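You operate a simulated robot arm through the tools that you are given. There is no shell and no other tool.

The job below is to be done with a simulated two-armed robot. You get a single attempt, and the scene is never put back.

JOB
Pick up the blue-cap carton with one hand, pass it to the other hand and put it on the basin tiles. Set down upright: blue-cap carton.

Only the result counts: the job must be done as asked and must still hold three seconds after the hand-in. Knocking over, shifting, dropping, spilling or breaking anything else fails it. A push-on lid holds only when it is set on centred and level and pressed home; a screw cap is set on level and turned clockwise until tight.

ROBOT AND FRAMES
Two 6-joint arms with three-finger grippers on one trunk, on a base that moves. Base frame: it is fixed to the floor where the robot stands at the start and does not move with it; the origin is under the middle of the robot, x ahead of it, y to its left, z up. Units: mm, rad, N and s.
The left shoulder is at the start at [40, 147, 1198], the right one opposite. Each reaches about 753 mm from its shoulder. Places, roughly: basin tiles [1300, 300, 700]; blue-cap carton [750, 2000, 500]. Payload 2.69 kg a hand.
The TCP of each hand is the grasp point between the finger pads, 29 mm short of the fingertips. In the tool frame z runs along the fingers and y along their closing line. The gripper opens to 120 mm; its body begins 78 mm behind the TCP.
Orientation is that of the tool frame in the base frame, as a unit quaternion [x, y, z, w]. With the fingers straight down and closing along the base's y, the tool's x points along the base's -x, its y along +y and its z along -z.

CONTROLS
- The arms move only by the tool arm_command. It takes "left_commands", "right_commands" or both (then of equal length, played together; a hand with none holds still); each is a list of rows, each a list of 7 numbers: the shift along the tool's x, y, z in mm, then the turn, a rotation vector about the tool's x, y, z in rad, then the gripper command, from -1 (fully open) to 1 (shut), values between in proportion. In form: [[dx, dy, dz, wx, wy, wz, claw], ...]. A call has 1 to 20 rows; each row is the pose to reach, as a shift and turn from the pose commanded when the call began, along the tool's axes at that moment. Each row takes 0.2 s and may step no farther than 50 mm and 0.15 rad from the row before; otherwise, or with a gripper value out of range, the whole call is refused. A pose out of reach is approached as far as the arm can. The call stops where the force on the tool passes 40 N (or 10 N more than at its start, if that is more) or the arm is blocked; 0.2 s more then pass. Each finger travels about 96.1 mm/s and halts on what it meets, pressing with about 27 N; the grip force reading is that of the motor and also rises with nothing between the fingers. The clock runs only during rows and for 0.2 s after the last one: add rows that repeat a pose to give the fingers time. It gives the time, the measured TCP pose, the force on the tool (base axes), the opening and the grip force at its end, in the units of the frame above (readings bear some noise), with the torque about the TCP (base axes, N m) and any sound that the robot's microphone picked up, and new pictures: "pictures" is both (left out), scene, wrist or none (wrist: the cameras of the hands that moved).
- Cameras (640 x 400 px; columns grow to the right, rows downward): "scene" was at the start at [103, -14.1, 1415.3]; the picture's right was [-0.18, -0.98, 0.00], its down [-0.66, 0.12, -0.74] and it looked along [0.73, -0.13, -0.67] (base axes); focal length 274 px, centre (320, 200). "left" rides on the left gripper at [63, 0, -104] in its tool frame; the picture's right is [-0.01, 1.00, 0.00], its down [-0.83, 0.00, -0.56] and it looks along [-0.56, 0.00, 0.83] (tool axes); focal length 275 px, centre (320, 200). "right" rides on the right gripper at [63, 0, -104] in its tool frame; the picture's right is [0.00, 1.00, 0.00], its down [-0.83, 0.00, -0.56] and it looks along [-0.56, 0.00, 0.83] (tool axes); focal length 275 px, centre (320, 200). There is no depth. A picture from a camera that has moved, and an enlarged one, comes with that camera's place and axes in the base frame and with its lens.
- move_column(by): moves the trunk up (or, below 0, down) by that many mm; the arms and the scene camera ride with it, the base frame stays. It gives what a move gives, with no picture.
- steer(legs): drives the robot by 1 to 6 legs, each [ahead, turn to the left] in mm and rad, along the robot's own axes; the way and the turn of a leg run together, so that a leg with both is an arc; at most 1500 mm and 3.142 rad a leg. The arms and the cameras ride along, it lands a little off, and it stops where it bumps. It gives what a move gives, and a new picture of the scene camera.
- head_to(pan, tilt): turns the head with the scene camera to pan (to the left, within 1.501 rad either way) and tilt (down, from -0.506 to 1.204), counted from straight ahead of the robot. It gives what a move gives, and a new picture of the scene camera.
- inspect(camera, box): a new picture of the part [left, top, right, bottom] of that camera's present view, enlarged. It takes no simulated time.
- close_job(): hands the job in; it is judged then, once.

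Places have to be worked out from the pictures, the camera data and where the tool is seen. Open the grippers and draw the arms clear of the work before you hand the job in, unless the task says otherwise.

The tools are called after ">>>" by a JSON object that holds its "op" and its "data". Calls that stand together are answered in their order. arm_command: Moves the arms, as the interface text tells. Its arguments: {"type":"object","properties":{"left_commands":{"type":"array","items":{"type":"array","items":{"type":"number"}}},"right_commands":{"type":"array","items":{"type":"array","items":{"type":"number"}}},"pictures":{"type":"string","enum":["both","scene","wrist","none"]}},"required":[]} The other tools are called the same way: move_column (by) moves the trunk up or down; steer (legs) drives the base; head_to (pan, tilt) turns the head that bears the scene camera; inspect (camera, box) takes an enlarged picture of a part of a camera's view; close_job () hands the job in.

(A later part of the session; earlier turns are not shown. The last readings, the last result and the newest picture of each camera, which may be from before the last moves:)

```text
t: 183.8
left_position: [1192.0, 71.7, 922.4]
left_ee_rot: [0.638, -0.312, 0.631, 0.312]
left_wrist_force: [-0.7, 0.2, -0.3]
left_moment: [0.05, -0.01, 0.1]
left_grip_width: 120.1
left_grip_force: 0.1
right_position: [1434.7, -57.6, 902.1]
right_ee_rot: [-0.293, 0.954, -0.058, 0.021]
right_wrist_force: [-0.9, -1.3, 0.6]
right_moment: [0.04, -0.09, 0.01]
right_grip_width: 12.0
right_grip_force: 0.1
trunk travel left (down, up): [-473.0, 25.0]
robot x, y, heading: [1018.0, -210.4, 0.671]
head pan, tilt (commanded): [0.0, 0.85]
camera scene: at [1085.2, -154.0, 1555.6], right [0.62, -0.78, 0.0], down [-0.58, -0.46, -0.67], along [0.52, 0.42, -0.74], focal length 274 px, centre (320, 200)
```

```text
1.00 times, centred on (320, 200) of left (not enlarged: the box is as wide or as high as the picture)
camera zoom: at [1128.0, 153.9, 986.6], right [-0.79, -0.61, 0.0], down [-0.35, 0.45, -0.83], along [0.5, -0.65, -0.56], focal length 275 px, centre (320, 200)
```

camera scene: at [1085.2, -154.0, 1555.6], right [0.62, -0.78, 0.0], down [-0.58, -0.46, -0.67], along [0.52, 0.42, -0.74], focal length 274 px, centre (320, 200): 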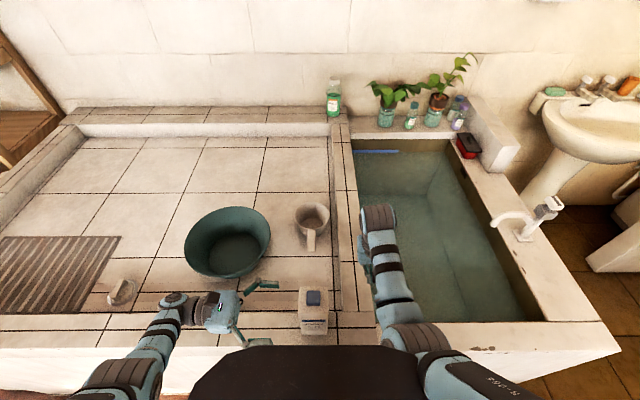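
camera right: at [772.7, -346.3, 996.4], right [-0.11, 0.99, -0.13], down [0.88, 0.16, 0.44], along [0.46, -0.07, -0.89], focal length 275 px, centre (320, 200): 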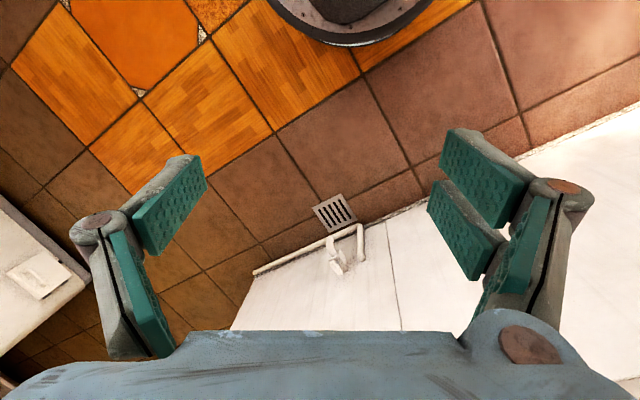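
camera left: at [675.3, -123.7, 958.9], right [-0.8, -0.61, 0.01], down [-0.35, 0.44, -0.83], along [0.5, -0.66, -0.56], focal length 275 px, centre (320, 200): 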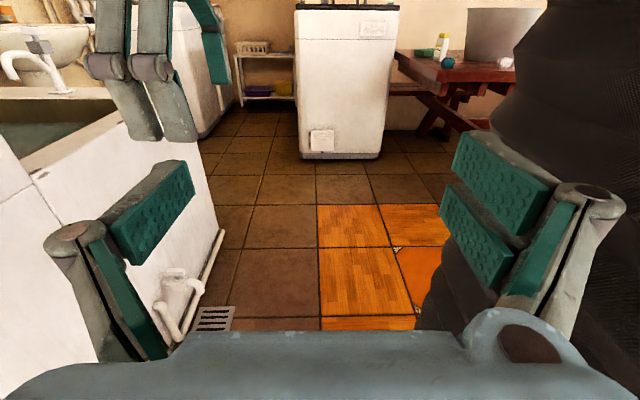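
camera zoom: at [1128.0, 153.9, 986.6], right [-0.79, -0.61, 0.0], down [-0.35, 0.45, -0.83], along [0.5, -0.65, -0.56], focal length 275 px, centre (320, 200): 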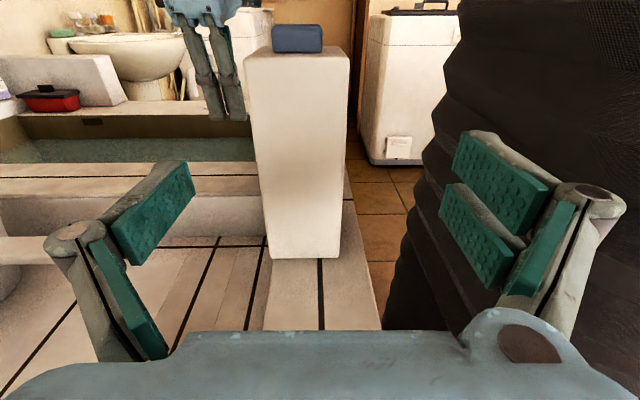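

The carton is nicely centred in the left hand's view. I lower the trunk 48 mm to bring the left hand to gripping height; the right hand stays about 20 mm above the divider.

>>> {"op": "move_column", "data": {"by": -48}}

>>> {"op": "inspect", "data": {"camera": "left", "box": [0, 0, 640, 400]}}

>>> {"op": "inspect", "data": {"camera": "scene", "box": [200, 180, 460, 360]}}

```text
t: 184.7
left_position: [1199.3, 76.3, 869.9]
left_ee_rot: [0.64, -0.308, 0.629, 0.316]
left_wrist_force: [-0.6, 0.1, 0.2]
left_moment: [-0.02, -0.01, -0.02]
left_grip_width: 119.8
left_grip_force: 0.1
right_position: [1443.4, -51.9, 848.8]
right_ee_rot: [-0.293, 0.954, -0.061, 0.015]
right_wrist_force: [-0.4, -0.2, 0.0]
right_moment: [-0.02, -0.03, 0.02]
right_grip_width: 11.8
right_grip_force: 0.0
trunk travel left (down, up): [-425.0, 73.0]
robot x, y, heading: [1021.0, -206.2, 0.669]
head pan, tilt (commanded): [0.0, 0.85]
```

```text
1.00 times, centred on (320, 200) of left (not enlarged: the box is as wide or as high as the picture)
camera zoom: at [1135.6, 160.0, 934.5], right [-0.79, -0.61, 0.01], down [-0.35, 0.44, -0.83], along [0.5, -0.66, -0.56], focal length 275 px, centre (320, 200)
```

zoom: 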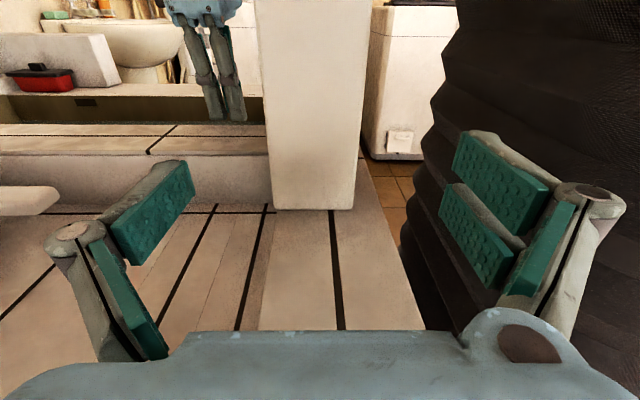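

```text
2.22 times, centred on (330, 270) of scene
camera zoom: at [1097.7, -144.0, 1506.0], right [0.62, -0.78, 0.0], down [-0.59, -0.47, -0.66], along [0.52, 0.41, -0.75], focal length 608 px, centre (298, 44)
```

zoom: 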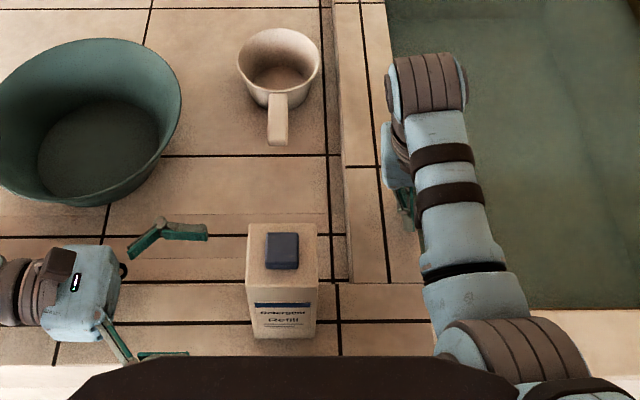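

The left hand is level with the carton, centred within 3 mm, at 65 mm above its base. I lower 6 mm more and slide it right around the carton; the torso clearance is about 30 mm.

>>> {"op": "arm_command", "data": {"left_commands": [[-6, -2, 0, 0, 0, 0, -0.9], [-6, -2, 12, 0, 0, 0, -0.9], [-6, -2, 25, 0, 0, 0, -0.9], [-6, -2, 38, 0, 0, 0, -0.9], [-6, -2, 51, 0, 0, 0, -0.9], [-6, -2, 64, 0, 0, 0, -0.9]], "pictures": "both"}}

```text
t: 186.1
left_position: [1240.0, 25.8, 864.4]
left_ee_rot: [0.639, -0.309, 0.629, 0.316]
left_wrist_force: [0.0, 0.1, 0.7]
left_moment: [0.0, 0.02, 0.0]
left_grip_width: 113.8
left_grip_force: 0.0
right_position: [1441.2, -53.1, 850.3]
right_ee_rot: [-0.292, 0.954, -0.059, 0.016]
right_wrist_force: [-0.9, -0.1, -0.4]
right_moment: [0.02, -0.01, 0.01]
right_grip_width: 12.1
right_grip_force: 0.0
trunk travel left (down, up): [-425.0, 73.0]
robot x, y, heading: [1013.8, -205.2, 0.668]
head pan, tilt (commanded): [0.0, 0.85]
camera scene: at [1096.5, -145.6, 1506.4], right [0.62, -0.78, 0.0], down [-0.59, -0.47, -0.66], along [0.52, 0.41, -0.75], focal length 274 px, centre (320, 200)
camera left: at [1175.9, 109.3, 928.6], right [-0.79, -0.61, 0.01], down [-0.35, 0.44, -0.83], along [0.5, -0.66, -0.56], focal length 275 px, centre (320, 200)
```

scene: 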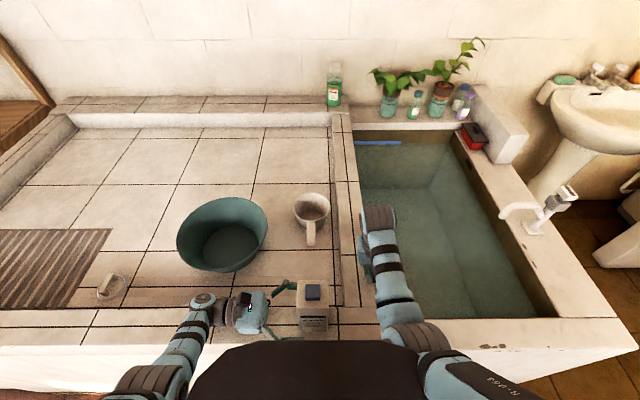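
left: 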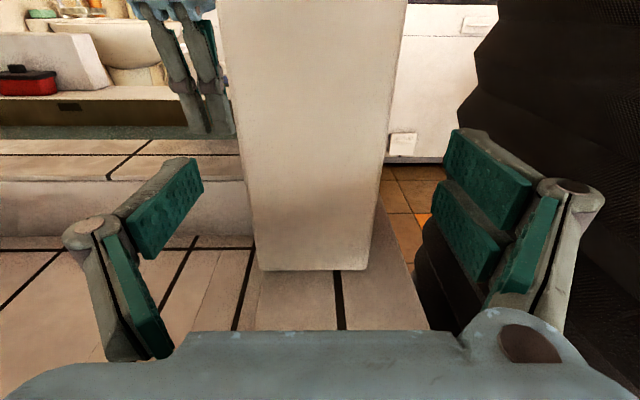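

The carton is between the fingers with even gaps, and there is no contact force. I go in the remaining 36 mm.

>>> {"op": "arm_command", "data": {"left_commands": [[0, 0, 10, 0, 0, 0, -0.9], [0, 0, 20, 0, 0, 0, -0.9], [0, 0, 30, 0, 0, 0, -0.9], [0, 0, 36, 0, 0, 0, -0.9]], "pictures": "both"}}

```text
t: 187.1
left_position: [1260.7, -2.7, 863.5]
left_ee_rot: [0.64, -0.308, 0.63, 0.314]
left_wrist_force: [0.0, 1.6, -0.1]
left_moment: [0.0, 0.02, -0.01]
left_grip_width: 113.8
left_grip_force: 0.0
right_position: [1441.8, -51.4, 849.8]
right_ee_rot: [-0.293, 0.954, -0.059, 0.016]
right_wrist_force: [-0.1, 0.4, 0.6]
right_moment: [0.01, 0.01, 0.02]
right_grip_width: 12.1
right_grip_force: 0.1
trunk travel left (down, up): [-425.0, 73.0]
robot x, y, heading: [1017.6, -209.1, 0.672]
head pan, tilt (commanded): [0.0, 0.85]
camera scene: at [1096.3, -145.3, 1506.4], right [0.62, -0.78, 0.0], down [-0.59, -0.47, -0.66], along [0.52, 0.41, -0.75], focal length 274 px, centre (320, 200)
camera left: at [1197.2, 81.1, 928.4], right [-0.79, -0.61, 0.01], down [-0.35, 0.44, -0.83], along [0.5, -0.66, -0.56], focal length 275 px, centre (320, 200)
```

scene: 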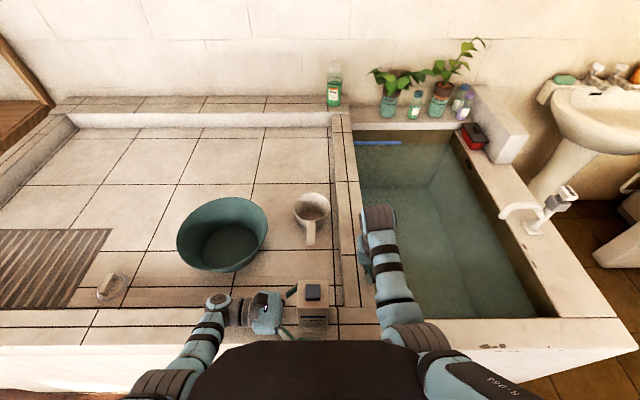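
left: 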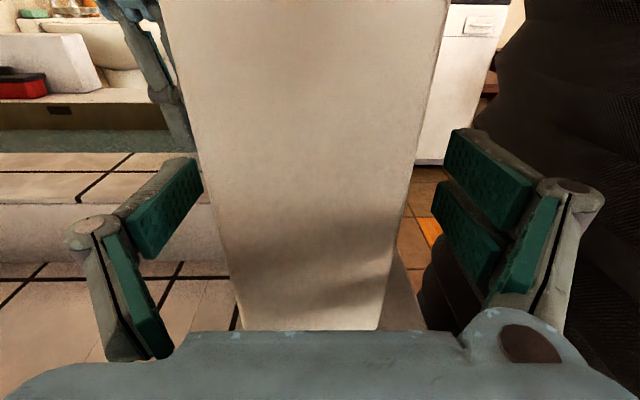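

The left TCP is at the carton's centre (u 983, v -790). I close the left hand.

>>> {"op": "arm_command", "data": {"left_commands": [[0, 0, 0, 0, 0, 0, -0.5], [0, 0, 0, 0, 0, 0, -0.2], [0, 0, 0, 0, 0, 0, 0.1], [0, 0, 0, 0, 0, 0, 0.4], [0, 0, 0, 0, 0, 0, 0.6], [0, 0, 0, 0, 0, 0, 0.6]], "pictures": "both"}}

```text
t: 188.5
left_position: [1260.3, -2.0, 863.2]
left_ee_rot: [0.64, -0.308, 0.63, 0.315]
left_wrist_force: [2.1, 0.7, 2.5]
left_moment: [0.2, -0.35, -0.07]
left_grip_width: 59.9
left_grip_force: 27.2
right_position: [1441.5, -52.7, 850.2]
right_ee_rot: [-0.293, 0.954, -0.06, 0.017]
right_wrist_force: [0.1, -0.8, -0.4]
right_moment: [0.02, 0.0, 0.02]
right_grip_width: 11.9
right_grip_force: 0.0
trunk travel left (down, up): [-425.0, 73.0]
robot x, y, heading: [1020.9, -208.2, 0.675]
head pan, tilt (commanded): [0.0, 0.85]
camera scene: at [1096.5, -145.2, 1506.4], right [0.62, -0.78, 0.0], down [-0.59, -0.47, -0.66], along [0.52, 0.41, -0.75], focal length 274 px, centre (320, 200)
camera left: at [1197.4, 81.4, 928.6], right [-0.79, -0.61, 0.01], down [-0.35, 0.44, -0.83], along [0.5, -0.66, -0.56], focal length 275 px, centre (320, 200)
```

scene: 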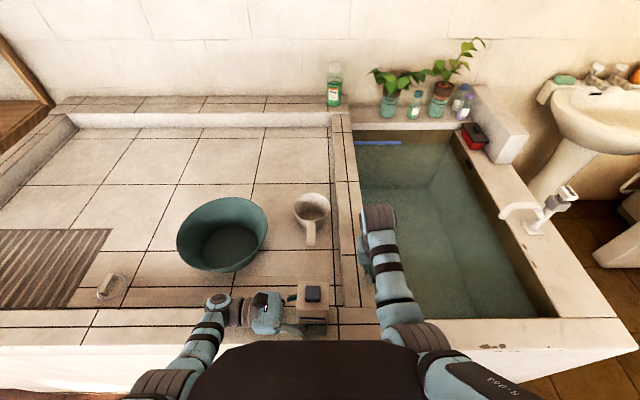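
left: 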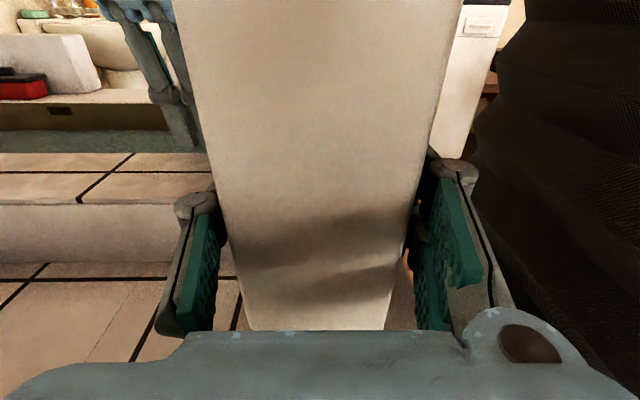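

The left hand holds the carton, 60 mm wide this way, with 27 N. I lift with the trunk by 55 mm.

>>> {"op": "move_column", "data": {"by": 15}}

>>> {"op": "move_column", "data": {"by": 45}}

>>> {"op": "inspect", "data": {"camera": "scene", "box": [200, 180, 460, 360]}}

```text
t: 189.1
left_position: [1261.3, -1.3, 878.6]
left_ee_rot: [0.64, -0.308, 0.628, 0.317]
left_wrist_force: [-0.9, -0.1, -5.7]
left_moment: [-0.05, 0.01, -0.02]
left_grip_width: 60.0
left_grip_force: 27.1
right_position: [1441.3, -53.7, 864.5]
right_ee_rot: [-0.292, 0.954, -0.059, 0.016]
right_wrist_force: [0.5, -0.1, -0.1]
right_moment: [0.01, 0.0, 0.0]
right_grip_width: 12.1
right_grip_force: 0.0
trunk travel left (down, up): [-440.0, 58.0]
robot x, y, heading: [1018.4, -204.8, 0.671]
head pan, tilt (commanded): [0.0, 0.85]
```

```text
t: 190.0
left_position: [1261.0, -0.2, 924.4]
left_ee_rot: [0.64, -0.307, 0.629, 0.315]
left_wrist_force: [0.4, 0.1, -5.6]
left_moment: [-0.03, -0.01, -0.03]
left_grip_width: 59.7
left_grip_force: 26.9
right_position: [1441.4, -51.5, 910.0]
right_ee_rot: [-0.293, 0.954, -0.059, 0.015]
right_wrist_force: [0.1, 0.1, -0.6]
right_moment: [0.0, -0.02, 0.03]
right_grip_width: 12.1
right_grip_force: 0.0
trunk travel left (down, up): [-485.0, 13.0]
robot x, y, heading: [1017.5, -208.6, 0.671]
head pan, tilt (commanded): [0.0, 0.85]
```

```text
2.22 times, centred on (330, 270) of scene
camera zoom: at [1096.9, -144.6, 1566.6], right [0.62, -0.78, 0.0], down [-0.59, -0.47, -0.66], along [0.52, 0.41, -0.75], focal length 608 px, centre (298, 44)
```

zoom: 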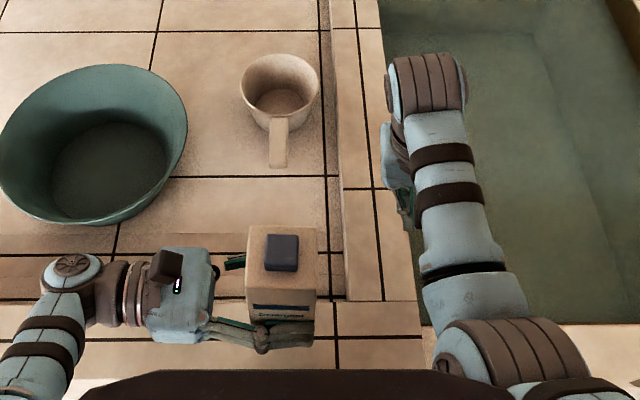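

The left hand has the carton in the air, reading its 5.6 N weight. I back away from the basin 330 mm to free space for the pass.

>>> {"op": "steer", "data": {"legs": [[-330, 0]]}}

>>> {"op": "arm_command", "data": {"right_commands": [[-25, 0, -2, 0, 0, 0, 0.8], [-50, 0, -6, 0, 0, 0, 0.5], [-75, 0, -12, 0, 0, 0, 0.1], [-95, 0, -30, 0, 0, 0, -0.3], [-105, 0, -60, 0, 0, 0, -0.6], [-110, 0, -95, 0, 0, 0, -0.8]], "pictures": "both"}}

```text
t: 192.2
left_position: [1003.1, -207.1, 922.8]
left_ee_rot: [0.64, -0.307, 0.629, 0.316]
left_wrist_force: [-0.1, 0.3, -5.8]
left_moment: [-0.05, -0.04, 0.0]
left_grip_width: 59.8
left_grip_force: 27.5
right_position: [1186.2, -256.4, 909.3]
right_ee_rot: [-0.293, 0.954, -0.06, 0.014]
right_wrist_force: [1.2, -0.5, -0.4]
right_moment: [-0.02, 0.0, -0.02]
right_grip_width: 12.1
right_grip_force: 0.0
trunk travel left (down, up): [-485.0, 13.0]
robot x, y, heading: [759.9, -415.6, 0.671]
head pan, tilt (commanded): [0.0, 0.85]
camera scene: at [841.2, -348.4, 1566.0], right [0.62, -0.78, 0.0], down [-0.59, -0.47, -0.66], along [0.51, 0.41, -0.75], focal length 274 px, centre (320, 200)
```

scene: 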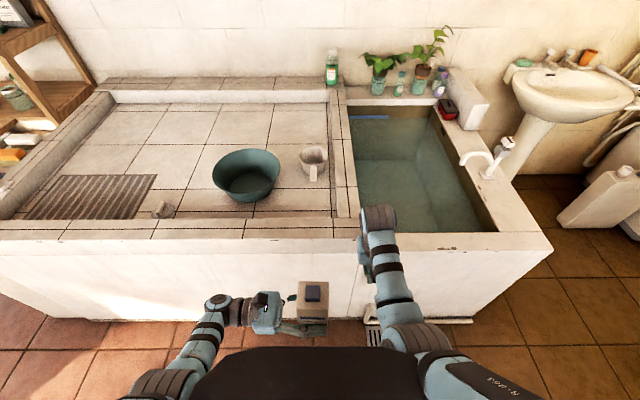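

```text
t: 193.6
left_position: [1001.7, -207.6, 924.2]
left_ee_rot: [0.64, -0.308, 0.63, 0.315]
left_wrist_force: [-0.9, 0.0, -6.0]
left_moment: [-0.04, 0.01, -0.02]
left_grip_width: 59.8
left_grip_force: 27.3
right_position: [1247.8, -193.2, 1006.2]
right_ee_rot: [-0.294, 0.954, -0.064, 0.022]
right_wrist_force: [0.1, -0.1, 0.9]
right_moment: [0.0, 0.02, 0.0]
right_grip_width: 108.0
right_grip_force: 0.2
right hand out of reach, approached as far as the arm can: row 3, 4, 5, 6
trunk travel left (down, up): [-485.0, 13.0]
robot x, y, heading: [758.4, -417.9, 0.681]
head pan, tilt (commanded): [0.0, 0.85]
camera scene: at [838.3, -350.4, 1566.2], right [0.62, -0.78, 0.0], down [-0.59, -0.47, -0.66], along [0.52, 0.41, -0.75], focal length 274 px, centre (320, 200)
camera right: at [1186.0, -216.0, 1110.3], right [-0.56, 0.82, -0.14], down [0.64, 0.53, 0.55], along [0.52, 0.22, -0.82], focal length 275 px, centre (320, 200)
```

scene: 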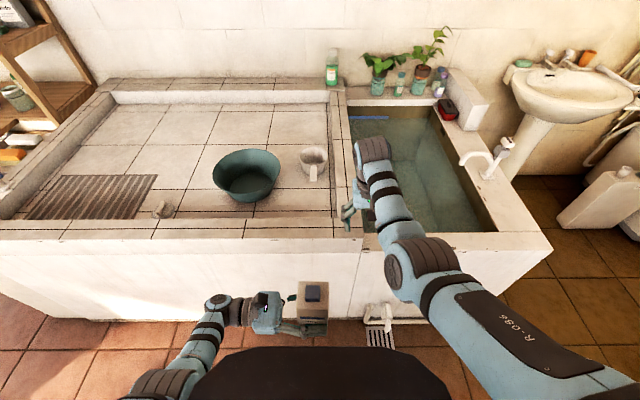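
right: 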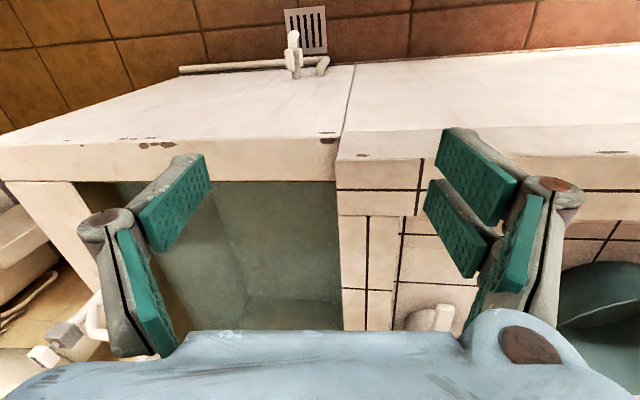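

The right hand extended and rose as hoped, now at z 1006 and opened. I raise it further to the meeting height.

>>> {"op": "arm_command", "data": {"right_commands": [[-2, 2, -28, 0, 0, 0, -0.8], [-4, 4, -56, 0, 0, 0, -0.8], [-6, 6, -84, 0, 0, 0, -0.8], [-8, 8, -112, 0, 0, 0, -0.8], [-10, 11, -140, 0, 0, 0, -0.8], [-12, 14, -170, 0, 0, 0, -0.8], [-13, 16, -200, 0, 0, 0, -0.8], [-13, 16, -200, 0, 0, 0, -0.8]], "pictures": "both"}}

```text
t: 195.4
left_position: [1003.3, -207.3, 923.3]
left_ee_rot: [0.641, -0.307, 0.629, 0.315]
left_wrist_force: [0.7, 0.2, -5.6]
left_moment: [-0.03, 0.0, -0.01]
left_grip_width: 59.7
left_grip_force: 27.3
right_position: [1238.1, -138.6, 1176.5]
right_ee_rot: [-0.294, 0.952, -0.064, 0.055]
right_wrist_force: [-0.5, 0.1, -0.5]
right_moment: [-0.05, -0.05, 0.02]
right_grip_width: 108.0
right_grip_force: 0.1
right hand out of reach, approached as far as the arm can: row 4, 5, 6, 7, 8
trunk travel left (down, up): [-485.0, 13.0]
robot x, y, heading: [759.3, -413.8, 0.675]
head pan, tilt (commanded): [0.0, 0.85]
camera scene: at [838.5, -350.3, 1566.2], right [0.62, -0.78, 0.0], down [-0.59, -0.47, -0.66], along [0.52, 0.41, -0.75], focal length 274 px, centre (320, 200)
camera right: at [1170.9, -165.8, 1274.7], right [-0.56, 0.82, -0.15], down [0.6, 0.52, 0.6], along [0.57, 0.24, -0.78], focal length 275 px, centre (320, 200)
```

scene: 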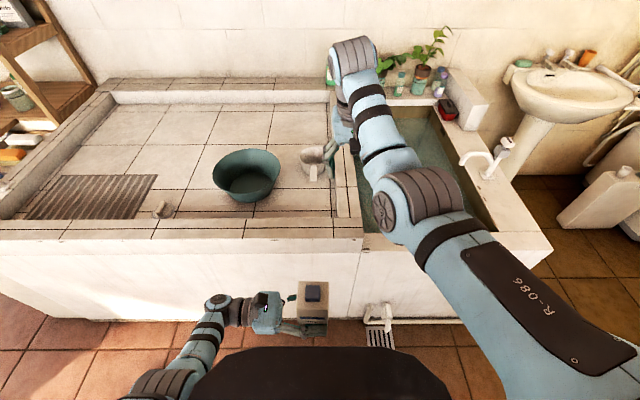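
right: 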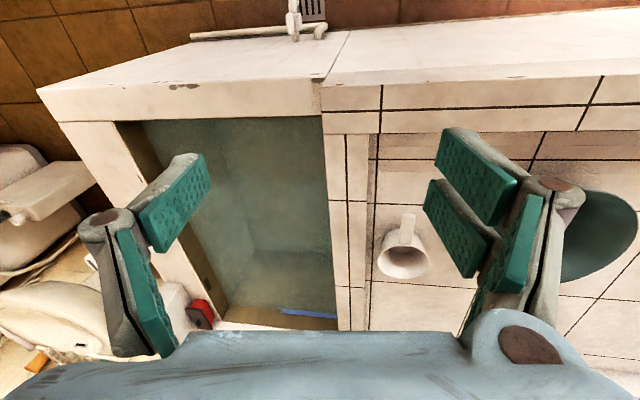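

The right hand is at the meeting height, slightly tilted. I nudge it inward and back so that the left hand can reach it more comfortably.

>>> {"op": "arm_command", "data": {"right_commands": [[6, 6, -7, -0.03, 0, 0, -0.8], [12, 13, -15, -0.06, 0, 0, -0.8], [19, 19, -22, -0.09, 0, 0, -0.8], [25, 25, -30, -0.12, 0, 0, -0.8], [31, 31, -37, -0.15, 0, 0, -0.8]], "pictures": "scene"}}

```text
t: 196.6
left_position: [1002.7, -206.3, 923.8]
left_ee_rot: [0.64, -0.307, 0.629, 0.315]
left_wrist_force: [-0.4, 0.0, -7.0]
left_moment: [-0.01, -0.01, -0.01]
left_grip_width: 59.7
left_grip_force: 27.0
right_position: [1203.1, -114.5, 1158.7]
right_ee_rot: [-0.294, 0.954, -0.018, 0.059]
right_wrist_force: [0.6, -0.4, -0.4]
right_moment: [0.02, -0.02, -0.01]
right_grip_width: 108.2
right_grip_force: 0.0
right hand out of reach, approached as far as the arm can: row 1, 2, 3, 4, 5
trunk travel left (down, up): [-485.0, 13.0]
robot x, y, heading: [760.2, -411.2, 0.676]
head pan, tilt (commanded): [0.0, 0.85]
camera scene: at [838.5, -350.6, 1566.2], right [0.62, -0.78, 0.0], down [-0.59, -0.47, -0.66], along [0.52, 0.41, -0.75], focal length 274 px, centre (320, 200)
```

scene: 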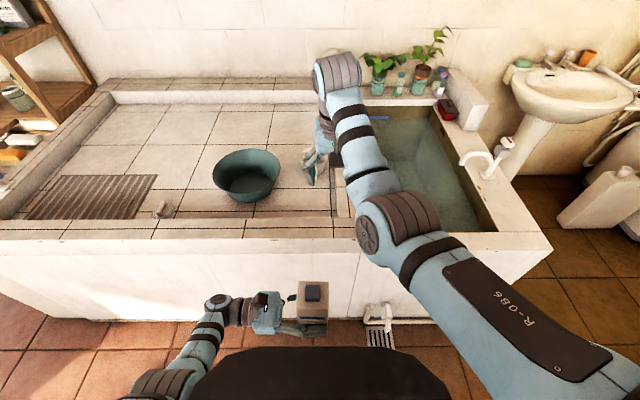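

The right hand now waits at a good spot (f 531, l -46), nearly level. I bring the carton up with the left hand to just behind it.

>>> {"op": "arm_command", "data": {"left_commands": [[25, -10, 5, 0, 0, 0, 0.6], [50, -22, 11, 0, 0, 0, 0.6], [75, -36, 18, 0, 0, 0, 0.6], [98, -52, 26, 0, 0, 0, 0.6], [120, -70, 35, 0, 0, 0, 0.6], [142, -90, 44, 0, 0, 0, 0.6], [163, -105, 53, 0, 0, 0, 0.6], [163, -105, 53, 0, 0, 0, 0.6]], "pictures": "both"}}

>>> {"op": "inspect", "data": {"camera": "right", "box": [0, 0, 640, 400]}}

```text
t: 198.4
left_position: [1121.6, -184.4, 1085.4]
left_ee_rot: [0.64, -0.308, 0.629, 0.316]
left_wrist_force: [0.5, 1.2, -6.3]
left_moment: [-0.02, -0.04, -0.01]
left_grip_width: 59.8
left_grip_force: 27.1
right_position: [1202.4, -113.7, 1158.4]
right_ee_rot: [-0.294, 0.954, -0.019, 0.059]
right_wrist_force: [-0.4, -0.4, -0.5]
right_moment: [-0.02, 0.03, 0.03]
right_grip_width: 108.1
right_grip_force: 0.1
trunk travel left (down, up): [-485.0, 13.0]
robot x, y, heading: [764.1, -412.5, 0.668]
head pan, tilt (commanded): [0.0, 0.85]
camera scene: at [838.5, -350.6, 1566.2], right [0.62, -0.78, 0.0], down [-0.59, -0.47, -0.66], along [0.52, 0.41, -0.75], focal length 274 px, centre (320, 200)
camera left: at [1057.7, -101.2, 1149.3], right [-0.79, -0.61, 0.01], down [-0.35, 0.44, -0.83], along [0.5, -0.66, -0.56], focal length 275 px, centre (320, 200)
```

scene: 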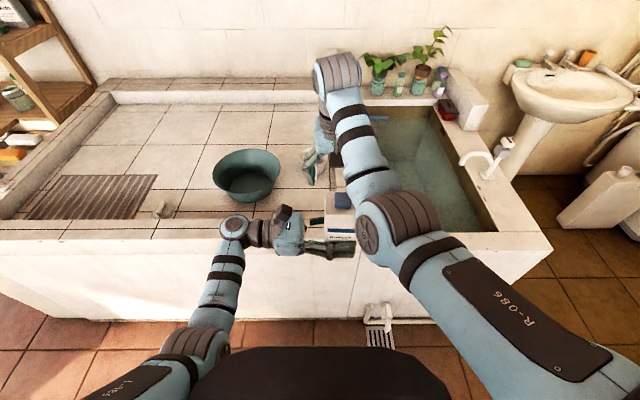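
left: 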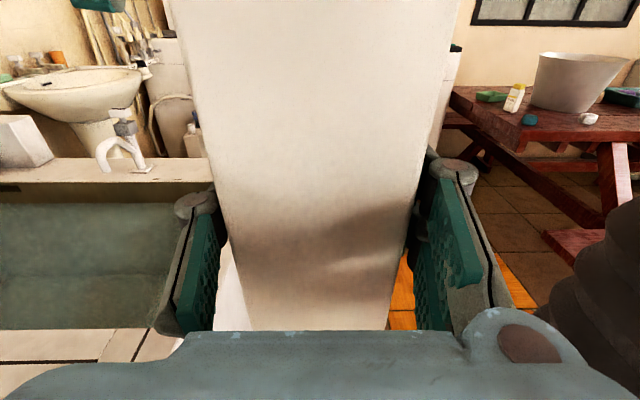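

```text
1.00 times, centred on (320, 200) of right (not enlarged: the box is as wide or as high as the picture)
camera zoom: at [1137.4, -149.3, 1257.7], right [-0.56, 0.82, -0.07], down [0.61, 0.47, 0.64], along [0.56, 0.32, -0.77], focal length 275 px, centre (320, 200)
```

zoom: 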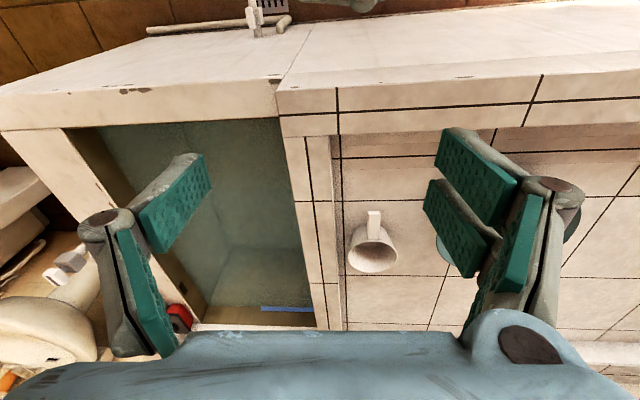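

Left and right are nearly lined up: the carton needs to shift 9 mm left and then 100 mm forward to sit between the right hand's fingers. I do half of that and look.

>>> {"op": "arm_command", "data": {"left_commands": [[0, 0, -5, 0, 0, 0, 0.6], [0, -3, -9.5, 0, 0, 0, 0.6], [0, -12, -9.5, 0, 0, 0, 0.6], [0, -24, -9.5, 0, 0, 0, 0.6], [0, -36, -9.5, 0, 0, 0, 0.6], [0, -48, -9.5, 0, 0, 0, 0.6]], "pictures": "both"}}

>>> {"op": "inspect", "data": {"camera": "right", "box": [0, 0, 640, 400]}}

>>> {"op": "inspect", "data": {"camera": "scene", "box": [220, 100, 440, 260]}}

```text
t: 199.8
left_position: [1153.7, -146.1, 1083.3]
left_ee_rot: [0.641, -0.307, 0.63, 0.315]
left_wrist_force: [0.6, 0.1, -5.4]
left_moment: [-0.03, -0.02, -0.04]
left_grip_width: 59.5
left_grip_force: 27.2
right_position: [1203.6, -113.9, 1159.4]
right_ee_rot: [-0.294, 0.954, -0.019, 0.059]
right_wrist_force: [0.1, 0.0, 0.2]
right_moment: [-0.01, -0.01, 0.01]
right_grip_width: 107.9
right_grip_force: 0.0
trunk travel left (down, up): [-485.0, 13.0]
robot x, y, heading: [764.6, -414.5, 0.676]
head pan, tilt (commanded): [0.0, 0.85]
camera scene: at [839.3, -350.0, 1566.1], right [0.62, -0.78, 0.0], down [-0.59, -0.47, -0.66], along [0.52, 0.41, -0.75], focal length 274 px, centre (320, 200)
camera left: at [1090.6, -64.0, 1148.0], right [-0.79, -0.61, 0.01], down [-0.35, 0.44, -0.83], along [0.5, -0.66, -0.56], focal length 275 px, centre (320, 200)
```

scene: 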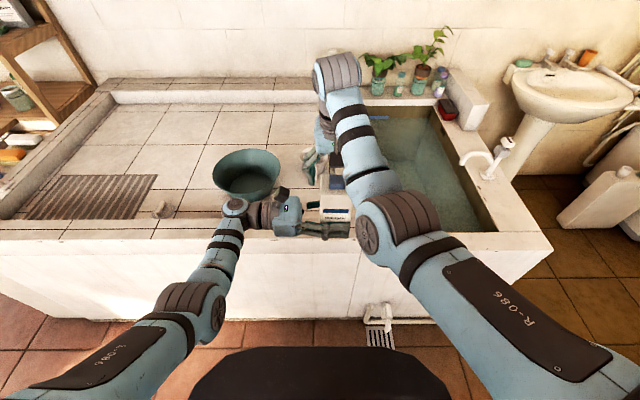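
left: 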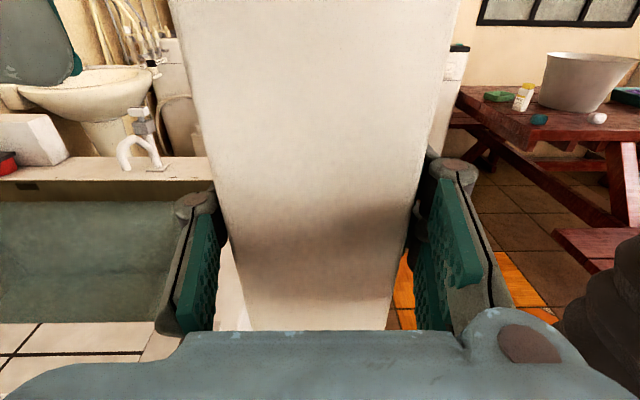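

```text
1.00 times, centred on (320, 200) of right (not enlarged: the box is as wide or as high as the picture)
camera zoom: at [1138.1, -148.7, 1257.4], right [-0.56, 0.82, -0.07], down [0.61, 0.47, 0.64], along [0.56, 0.31, -0.77], focal length 275 px, centre (320, 200)
```

zoom: 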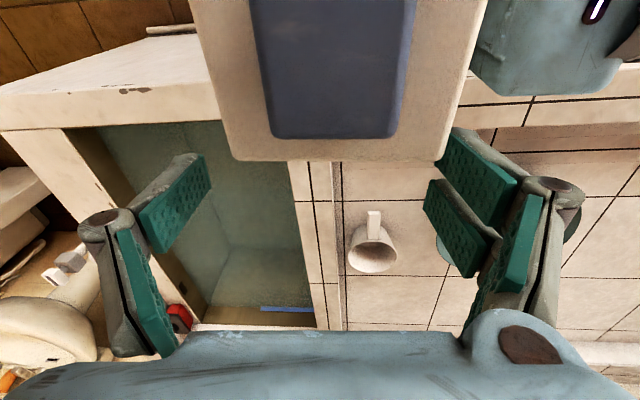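

```text
2.50 times, centred on (330, 180) of scene
camera zoom: at [839.3, -350.0, 1566.1], right [0.62, -0.78, 0.0], down [-0.59, -0.47, -0.66], along [0.52, 0.41, -0.75], focal length 684 px, centre (295, 250)
```

zoom: 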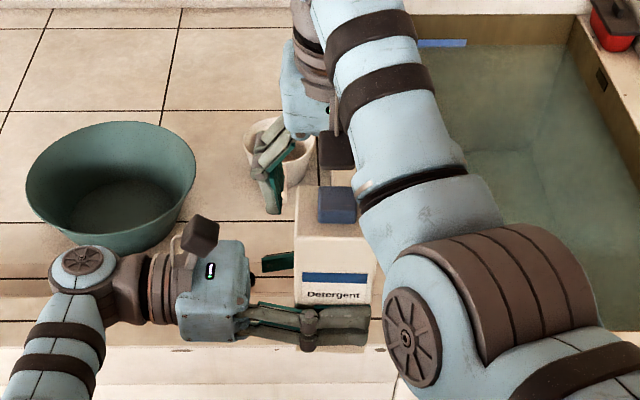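

The right camera shows the carton's top entering between its fingers, about 7 mm off to the left. I correct that and move the carton forward the remaining 52 mm.

>>> {"op": "arm_command", "data": {"left_commands": [[0, -4, 4, 0, 0, 0, 0.6], [0, -10, 7, 0, 0, 0, 0.6], [0, -20, 7, 0, 0, 0, 0.6], [0, -31, 7, 0, 0, 0, 0.6], [0, -42, 7, 0, 0, 0, 0.6], [0, -52, 7, 0, 0, 0, 0.6]], "pictures": "both"}}

>>> {"op": "inspect", "data": {"camera": "right", "box": [0, 0, 640, 400]}}

>>> {"op": "inspect", "data": {"camera": "scene", "box": [220, 100, 440, 260]}}

```text
t: 201.2
left_position: [1180.7, -132.2, 1094.6]
left_ee_rot: [0.64, -0.308, 0.629, 0.315]
left_wrist_force: [-0.4, 0.2, -5.9]
left_moment: [-0.01, -0.01, 0.0]
left_grip_width: 59.6
left_grip_force: 26.7
left hand out of reach, approached as far as the arm can: row 4, 5, 6
right_position: [1202.1, -114.1, 1160.1]
right_ee_rot: [-0.295, 0.954, -0.018, 0.059]
right_wrist_force: [-1.3, -0.6, -0.8]
right_moment: [0.02, -0.02, -0.01]
right_grip_width: 108.1
right_grip_force: 0.1
trunk travel left (down, up): [-485.0, 13.0]
robot x, y, heading: [760.4, -413.3, 0.669]
head pan, tilt (commanded): [0.0, 0.85]
camera scene: at [839.4, -350.1, 1566.1], right [0.62, -0.78, 0.0], down [-0.59, -0.47, -0.66], along [0.52, 0.41, -0.75], focal length 274 px, centre (320, 200)
camera left: at [1117.4, -49.8, 1159.0], right [-0.79, -0.61, 0.01], down [-0.35, 0.44, -0.83], along [0.5, -0.66, -0.56], focal length 275 px, centre (320, 200)
```

scene: 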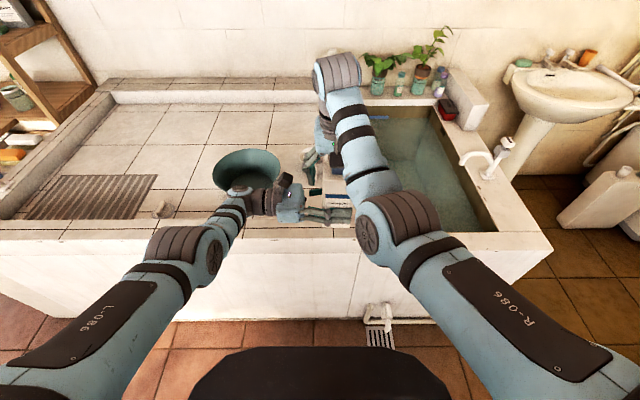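
left: 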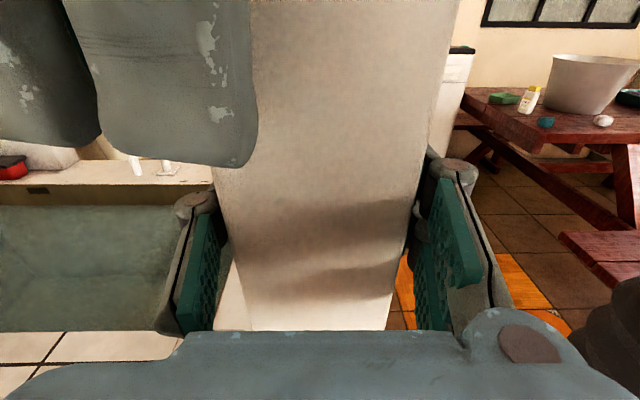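

```text
1.00 times, centred on (320, 200) of right (not enlarged: the box is as wide or as high as the picture)
camera zoom: at [1138.2, -148.9, 1257.4], right [-0.56, 0.82, -0.07], down [0.61, 0.47, 0.64], along [0.56, 0.31, -0.77], focal length 275 px, centre (320, 200)
```

zoom: 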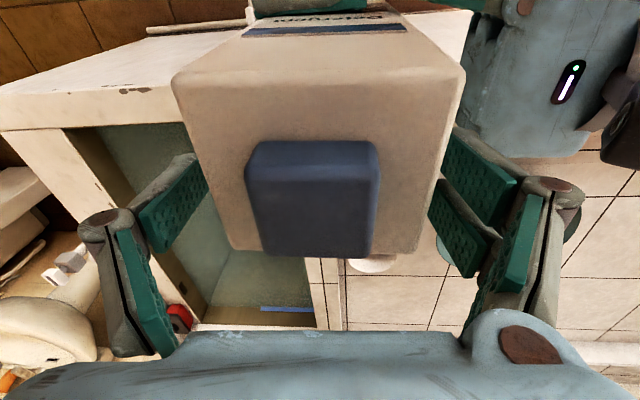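

```text
2.50 times, centred on (330, 180) of scene
camera zoom: at [839.4, -350.1, 1566.1], right [0.62, -0.78, 0.0], down [-0.59, -0.47, -0.66], along [0.52, 0.41, -0.75], focal length 684 px, centre (295, 250)
```

zoom: 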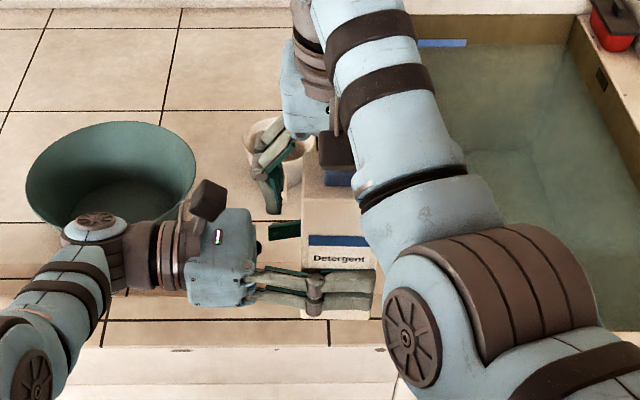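

The left arm stopped about 28 mm short of centring the carton under the right hand. Tilting the right hand's fingers back about 10° brings its grasp point onto the carton, so I do that.

>>> {"op": "arm_command", "data": {"right_commands": [[8, 0, -0.5, 0, 0.045, 0, -0.8], [16, 0, -1.2, 0, 0.09, 0, -0.8], [24, 0, -2, 0, 0.135, 0, -0.8], [32, 0, -3, 0, 0.18, 0, -0.8], [32, 0, -3, 0, 0.18, 0, -0.8]], "pictures": "both"}}

>>> {"op": "inspect", "data": {"camera": "left", "box": [0, 0, 640, 400]}}

```text
t: 202.4
left_position: [1180.5, -134.3, 1093.6]
left_ee_rot: [0.641, -0.308, 0.628, 0.316]
left_wrist_force: [1.9, -16.3, -34.2]
left_moment: [0.82, -0.18, 0.36]
left_grip_width: 59.7
left_grip_force: 26.6
right_position: [1188.7, -124.6, 1121.8]
right_ee_rot: [-0.292, 0.955, -0.045, 0.015]
right_wrist_force: [-2.3, 14.6, 28.0]
right_moment: [-0.44, 0.37, -0.47]
right_grip_width: 110.7
right_grip_force: 1.9
right hand out of reach, approached as far as the arm can: row 1, 2, 3, 4, 5
trunk travel left (down, up): [-485.0, 13.0]
robot x, y, heading: [763.9, -412.8, 0.672]
head pan, tilt (commanded): [0.0, 0.85]
camera scene: at [838.9, -350.4, 1566.2], right [0.62, -0.78, 0.0], down [-0.59, -0.47, -0.66], along [0.52, 0.41, -0.75], focal length 274 px, centre (320, 200)
camera right: at [1130.0, -152.7, 1227.0], right [-0.56, 0.82, -0.09], down [0.65, 0.51, 0.56], along [0.51, 0.25, -0.82], focal length 275 px, centre (320, 200)
```

scene: 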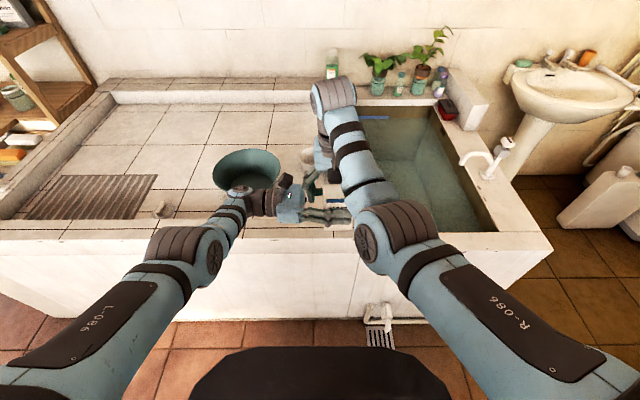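
right: 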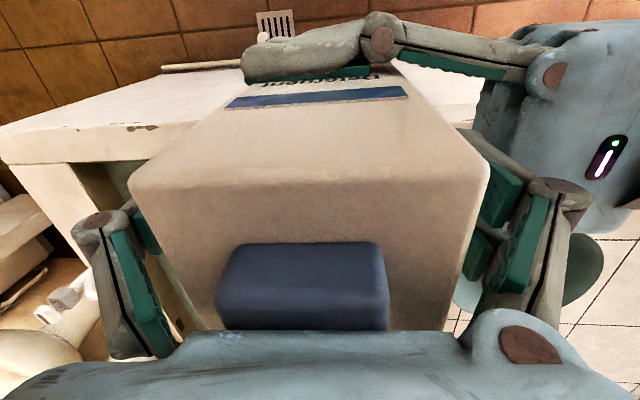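

```text
1.00 times, centred on (320, 200) of left (not enlarged: the box is as wide or as high as the picture)
camera zoom: at [1117.0, -50.8, 1157.9], right [-0.79, -0.61, 0.01], down [-0.35, 0.44, -0.82], along [0.5, -0.66, -0.57], focal length 275 px, centre (320, 200)
```

zoom: 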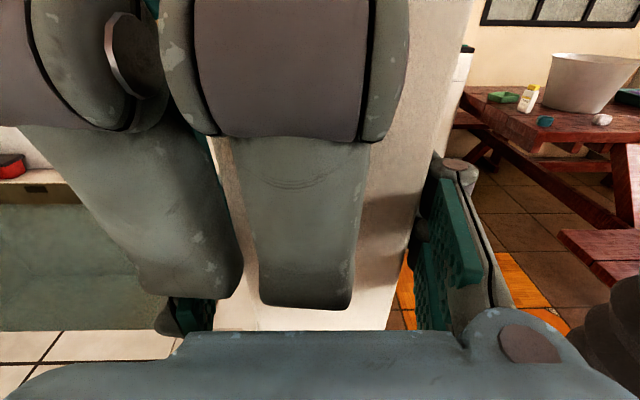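

The right fingers came down 38 mm as they tilted and are touching the left palm with about 28 N. The fore-aft alignment is now good, so I raise the right hand 36 mm.

>>> {"op": "arm_command", "data": {"right_commands": [[0, 0, -9, 0, 0, 0, -0.8], [0, 0, -18, 0, 0, 0, -0.8], [0, 0, -27, 0, 0, 0, -0.8], [0, 0, -36, 0, 0, 0, -0.8]], "pictures": "wrist"}}

>>> {"op": "inspect", "data": {"camera": "left", "box": [0, 0, 640, 400]}}

```text
t: 203.4
left_position: [1181.1, -132.1, 1095.9]
left_ee_rot: [0.64, -0.308, 0.629, 0.316]
left_wrist_force: [0.2, -0.5, -6.2]
left_moment: [-0.01, -0.04, -0.02]
left_grip_width: 59.7
left_grip_force: 27.0
right_position: [1192.0, -124.1, 1129.4]
right_ee_rot: [-0.291, 0.955, -0.049, 0.021]
right_wrist_force: [-0.4, 0.2, 1.0]
right_moment: [-0.01, -0.02, 0.0]
right_grip_width: 108.1
right_grip_force: 0.1
right hand out of reach, approached as far as the arm can: row 1, 2, 3, 4
trunk travel left (down, up): [-485.0, 13.0]
robot x, y, heading: [759.1, -410.7, 0.674]
head pan, tilt (commanded): [0.0, 0.85]
camera right: at [1131.7, -151.3, 1233.9], right [-0.56, 0.82, -0.1], down [0.65, 0.51, 0.56], along [0.52, 0.25, -0.82], focal length 275 px, centre (320, 200)
```

right: 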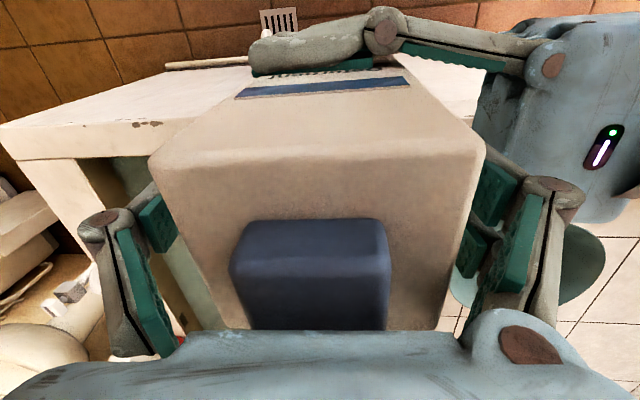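

```text
1.00 times, centred on (320, 200) of left (not enlarged: the box is as wide or as high as the picture)
camera zoom: at [1117.1, -49.9, 1159.3], right [-0.79, -0.61, 0.01], down [-0.35, 0.44, -0.83], along [0.5, -0.66, -0.56], focal length 275 px, centre (320, 200)
```

zoom: 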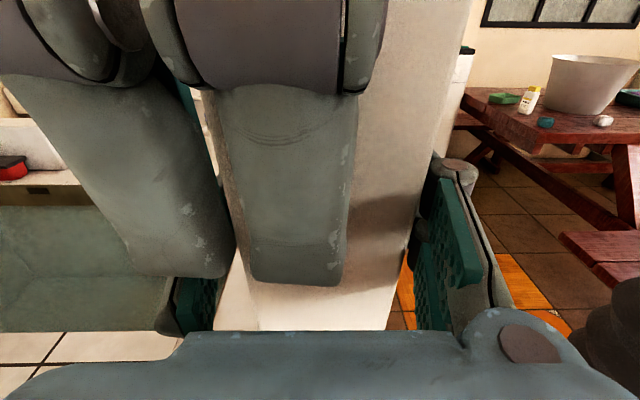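

The hands are free of each other again and the carton is laterally centred; it still needs about 15 mm more forward. I yaw the left hand slightly about its wrist to carry the carton forward, and turn the right hand to match.

>>> {"op": "arm_command", "data": {"left_commands": [[0, -4.5, -0.1, 0.025, 0, 0, 0.6], [0, -9, -0.3, 0.05, 0, 0, 0.6], [0, -13.4, -0.6, 0.075, 0, 0, 0.6], [0, -17.8, -0.9, 0.1, 0, 0, 0.6]], "right_commands": [[0, 0, 0, 0, 0, -0.035, -0.8], [0, 0, 0, 0, 0, -0.07, -0.8], [0, 0, 0, 0, 0, -0.105, -0.8], [0, 0, 0, 0, 0, -0.14, -0.8]], "pictures": "both"}}

```text
t: 204.4
left_position: [1195.2, -120.0, 1093.0]
left_ee_rot: [0.654, -0.277, 0.644, 0.284]
left_wrist_force: [0.2, -1.0, -4.9]
left_moment: [-0.02, -0.03, -0.02]
left_grip_width: 59.8
left_grip_force: 27.1
right_position: [1192.1, -124.3, 1129.1]
right_ee_rot: [-0.357, 0.933, -0.049, 0.016]
right_wrist_force: [-0.3, -0.3, 0.4]
right_moment: [0.02, 0.03, 0.0]
right_grip_width: 107.9
right_grip_force: 0.1
trunk travel left (down, up): [-485.0, 13.0]
robot x, y, heading: [759.9, -416.2, 0.676]
head pan, tilt (commanded): [0.0, 0.85]
camera scene: at [839.0, -350.3, 1566.2], right [0.62, -0.78, 0.0], down [-0.59, -0.47, -0.66], along [0.52, 0.41, -0.75], focal length 274 px, centre (320, 200)
camera right: at [1136.9, -158.2, 1234.0], right [-0.67, 0.74, -0.1], down [0.58, 0.6, 0.55], along [0.47, 0.31, -0.83], focal length 275 px, centre (320, 200)
camera left: at [1123.2, -44.1, 1157.6], right [-0.73, -0.69, 0.01], down [-0.39, 0.4, -0.83], along [0.56, -0.6, -0.56], focal length 275 px, centre (320, 200)
```

scene: 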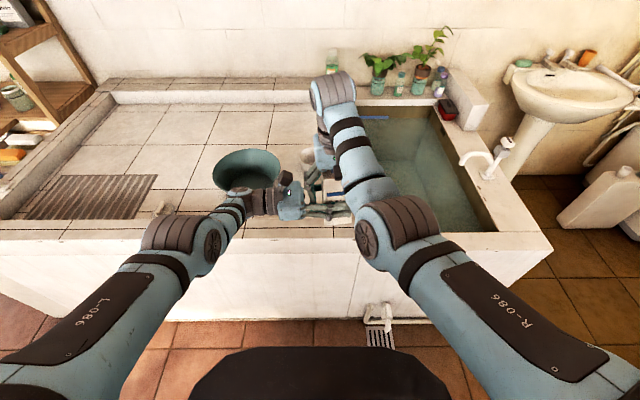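
right: 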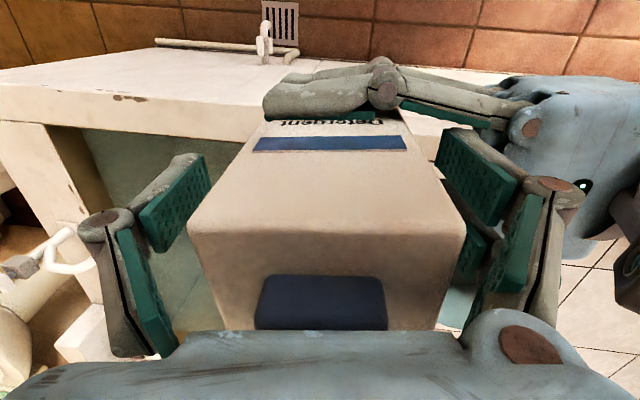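
left: 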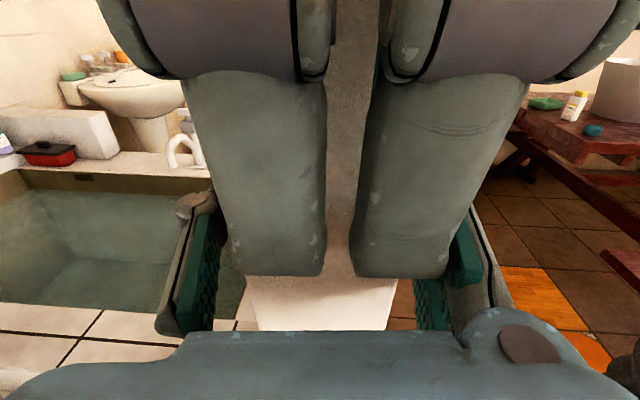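

Both moved exactly as commanded; the left camera shows the right hand's two fingers straddling the carton's face symmetrically. I close the right hand on the carton.

>>> {"op": "arm_command", "data": {"right_commands": [[0, 0, 0, 0, 0, 0, -0.5], [0, 0, 0, 0, 0, 0, -0.2], [0, 0, 0, 0, 0, 0, 0.1], [0, 0, 0, 0, 0, 0, 0.4], [0, 0, 0, 0, 0, 0, 0.6], [0, 0, 0, 0, 0, 0, 0.6], [0, 0, 0, 0, 0, 0, 0.6]], "pictures": "wrist"}}

>>> {"op": "inspect", "data": {"camera": "left", "box": [0, 0, 640, 400]}}

```text
t: 206.0
left_position: [1194.0, -121.3, 1093.5]
left_ee_rot: [0.653, -0.277, 0.644, 0.286]
left_wrist_force: [11.1, -37.4, -1.5]
left_moment: [0.27, -0.16, -0.13]
left_grip_width: 59.9
left_grip_force: 27.4
right_position: [1190.5, -124.0, 1128.6]
right_ee_rot: [-0.359, 0.932, -0.046, 0.017]
right_wrist_force: [-11.7, 36.5, 0.3]
right_moment: [1.06, 0.57, 0.3]
right_grip_width: 71.2
right_grip_force: 26.8
trunk travel left (down, up): [-485.0, 13.0]
robot x, y, heading: [759.8, -410.7, 0.674]
head pan, tilt (commanded): [0.0, 0.85]
camera right: at [1136.7, -157.8, 1234.0], right [-0.67, 0.73, -0.1], down [0.58, 0.6, 0.55], along [0.46, 0.31, -0.83], focal length 275 px, centre (320, 200)
```

right: 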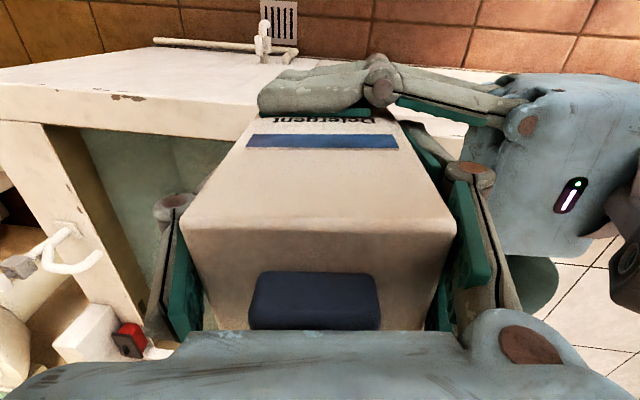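

```text
1.00 times, centred on (320, 200) of left (not enlarged: the box is as wide or as high as the picture)
camera zoom: at [1123.4, -45.3, 1157.9], right [-0.73, -0.68, 0.01], down [-0.39, 0.4, -0.83], along [0.56, -0.61, -0.56], focal length 275 px, centre (320, 200)
```

zoom: 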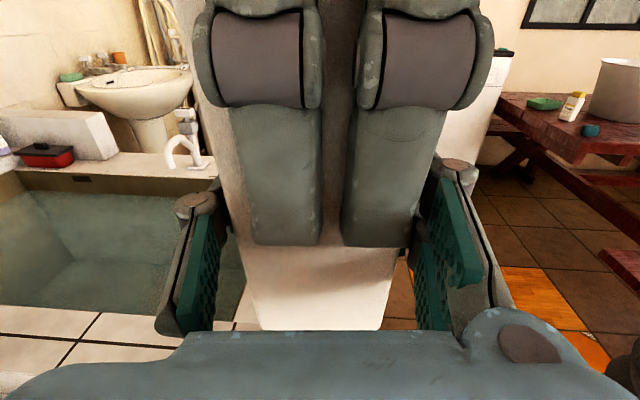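

The right hand now holds the carton too, with about 37 N sideways between the hands. I let the left hand yield 4 mm to the right to relieve that before releasing.

>>> {"op": "arm_command", "data": {"left_commands": [[0, 0, 2, 0, 0, 0, 0.6], [0, 0, 4, 0, 0, 0, 0.6]], "pictures": "none"}}

```text
t: 206.6
left_position: [1197.5, -123.9, 1094.3]
left_ee_rot: [0.654, -0.277, 0.644, 0.284]
left_wrist_force: [-11.1, -21.4, 1.4]
left_moment: [-0.2, -1.07, -0.84]
left_grip_width: 59.9
left_grip_force: 27.2
right_position: [1192.3, -124.5, 1129.0]
right_ee_rot: [-0.357, 0.933, -0.051, 0.018]
right_wrist_force: [12.4, 22.3, -1.2]
right_moment: [0.95, 0.67, 0.83]
right_grip_width: 70.5
right_grip_force: 27.2
trunk travel left (down, up): [-485.0, 13.0]
robot x, y, heading: [760.1, -413.9, 0.669]
head pan, tilt (commanded): [0.0, 0.85]
```

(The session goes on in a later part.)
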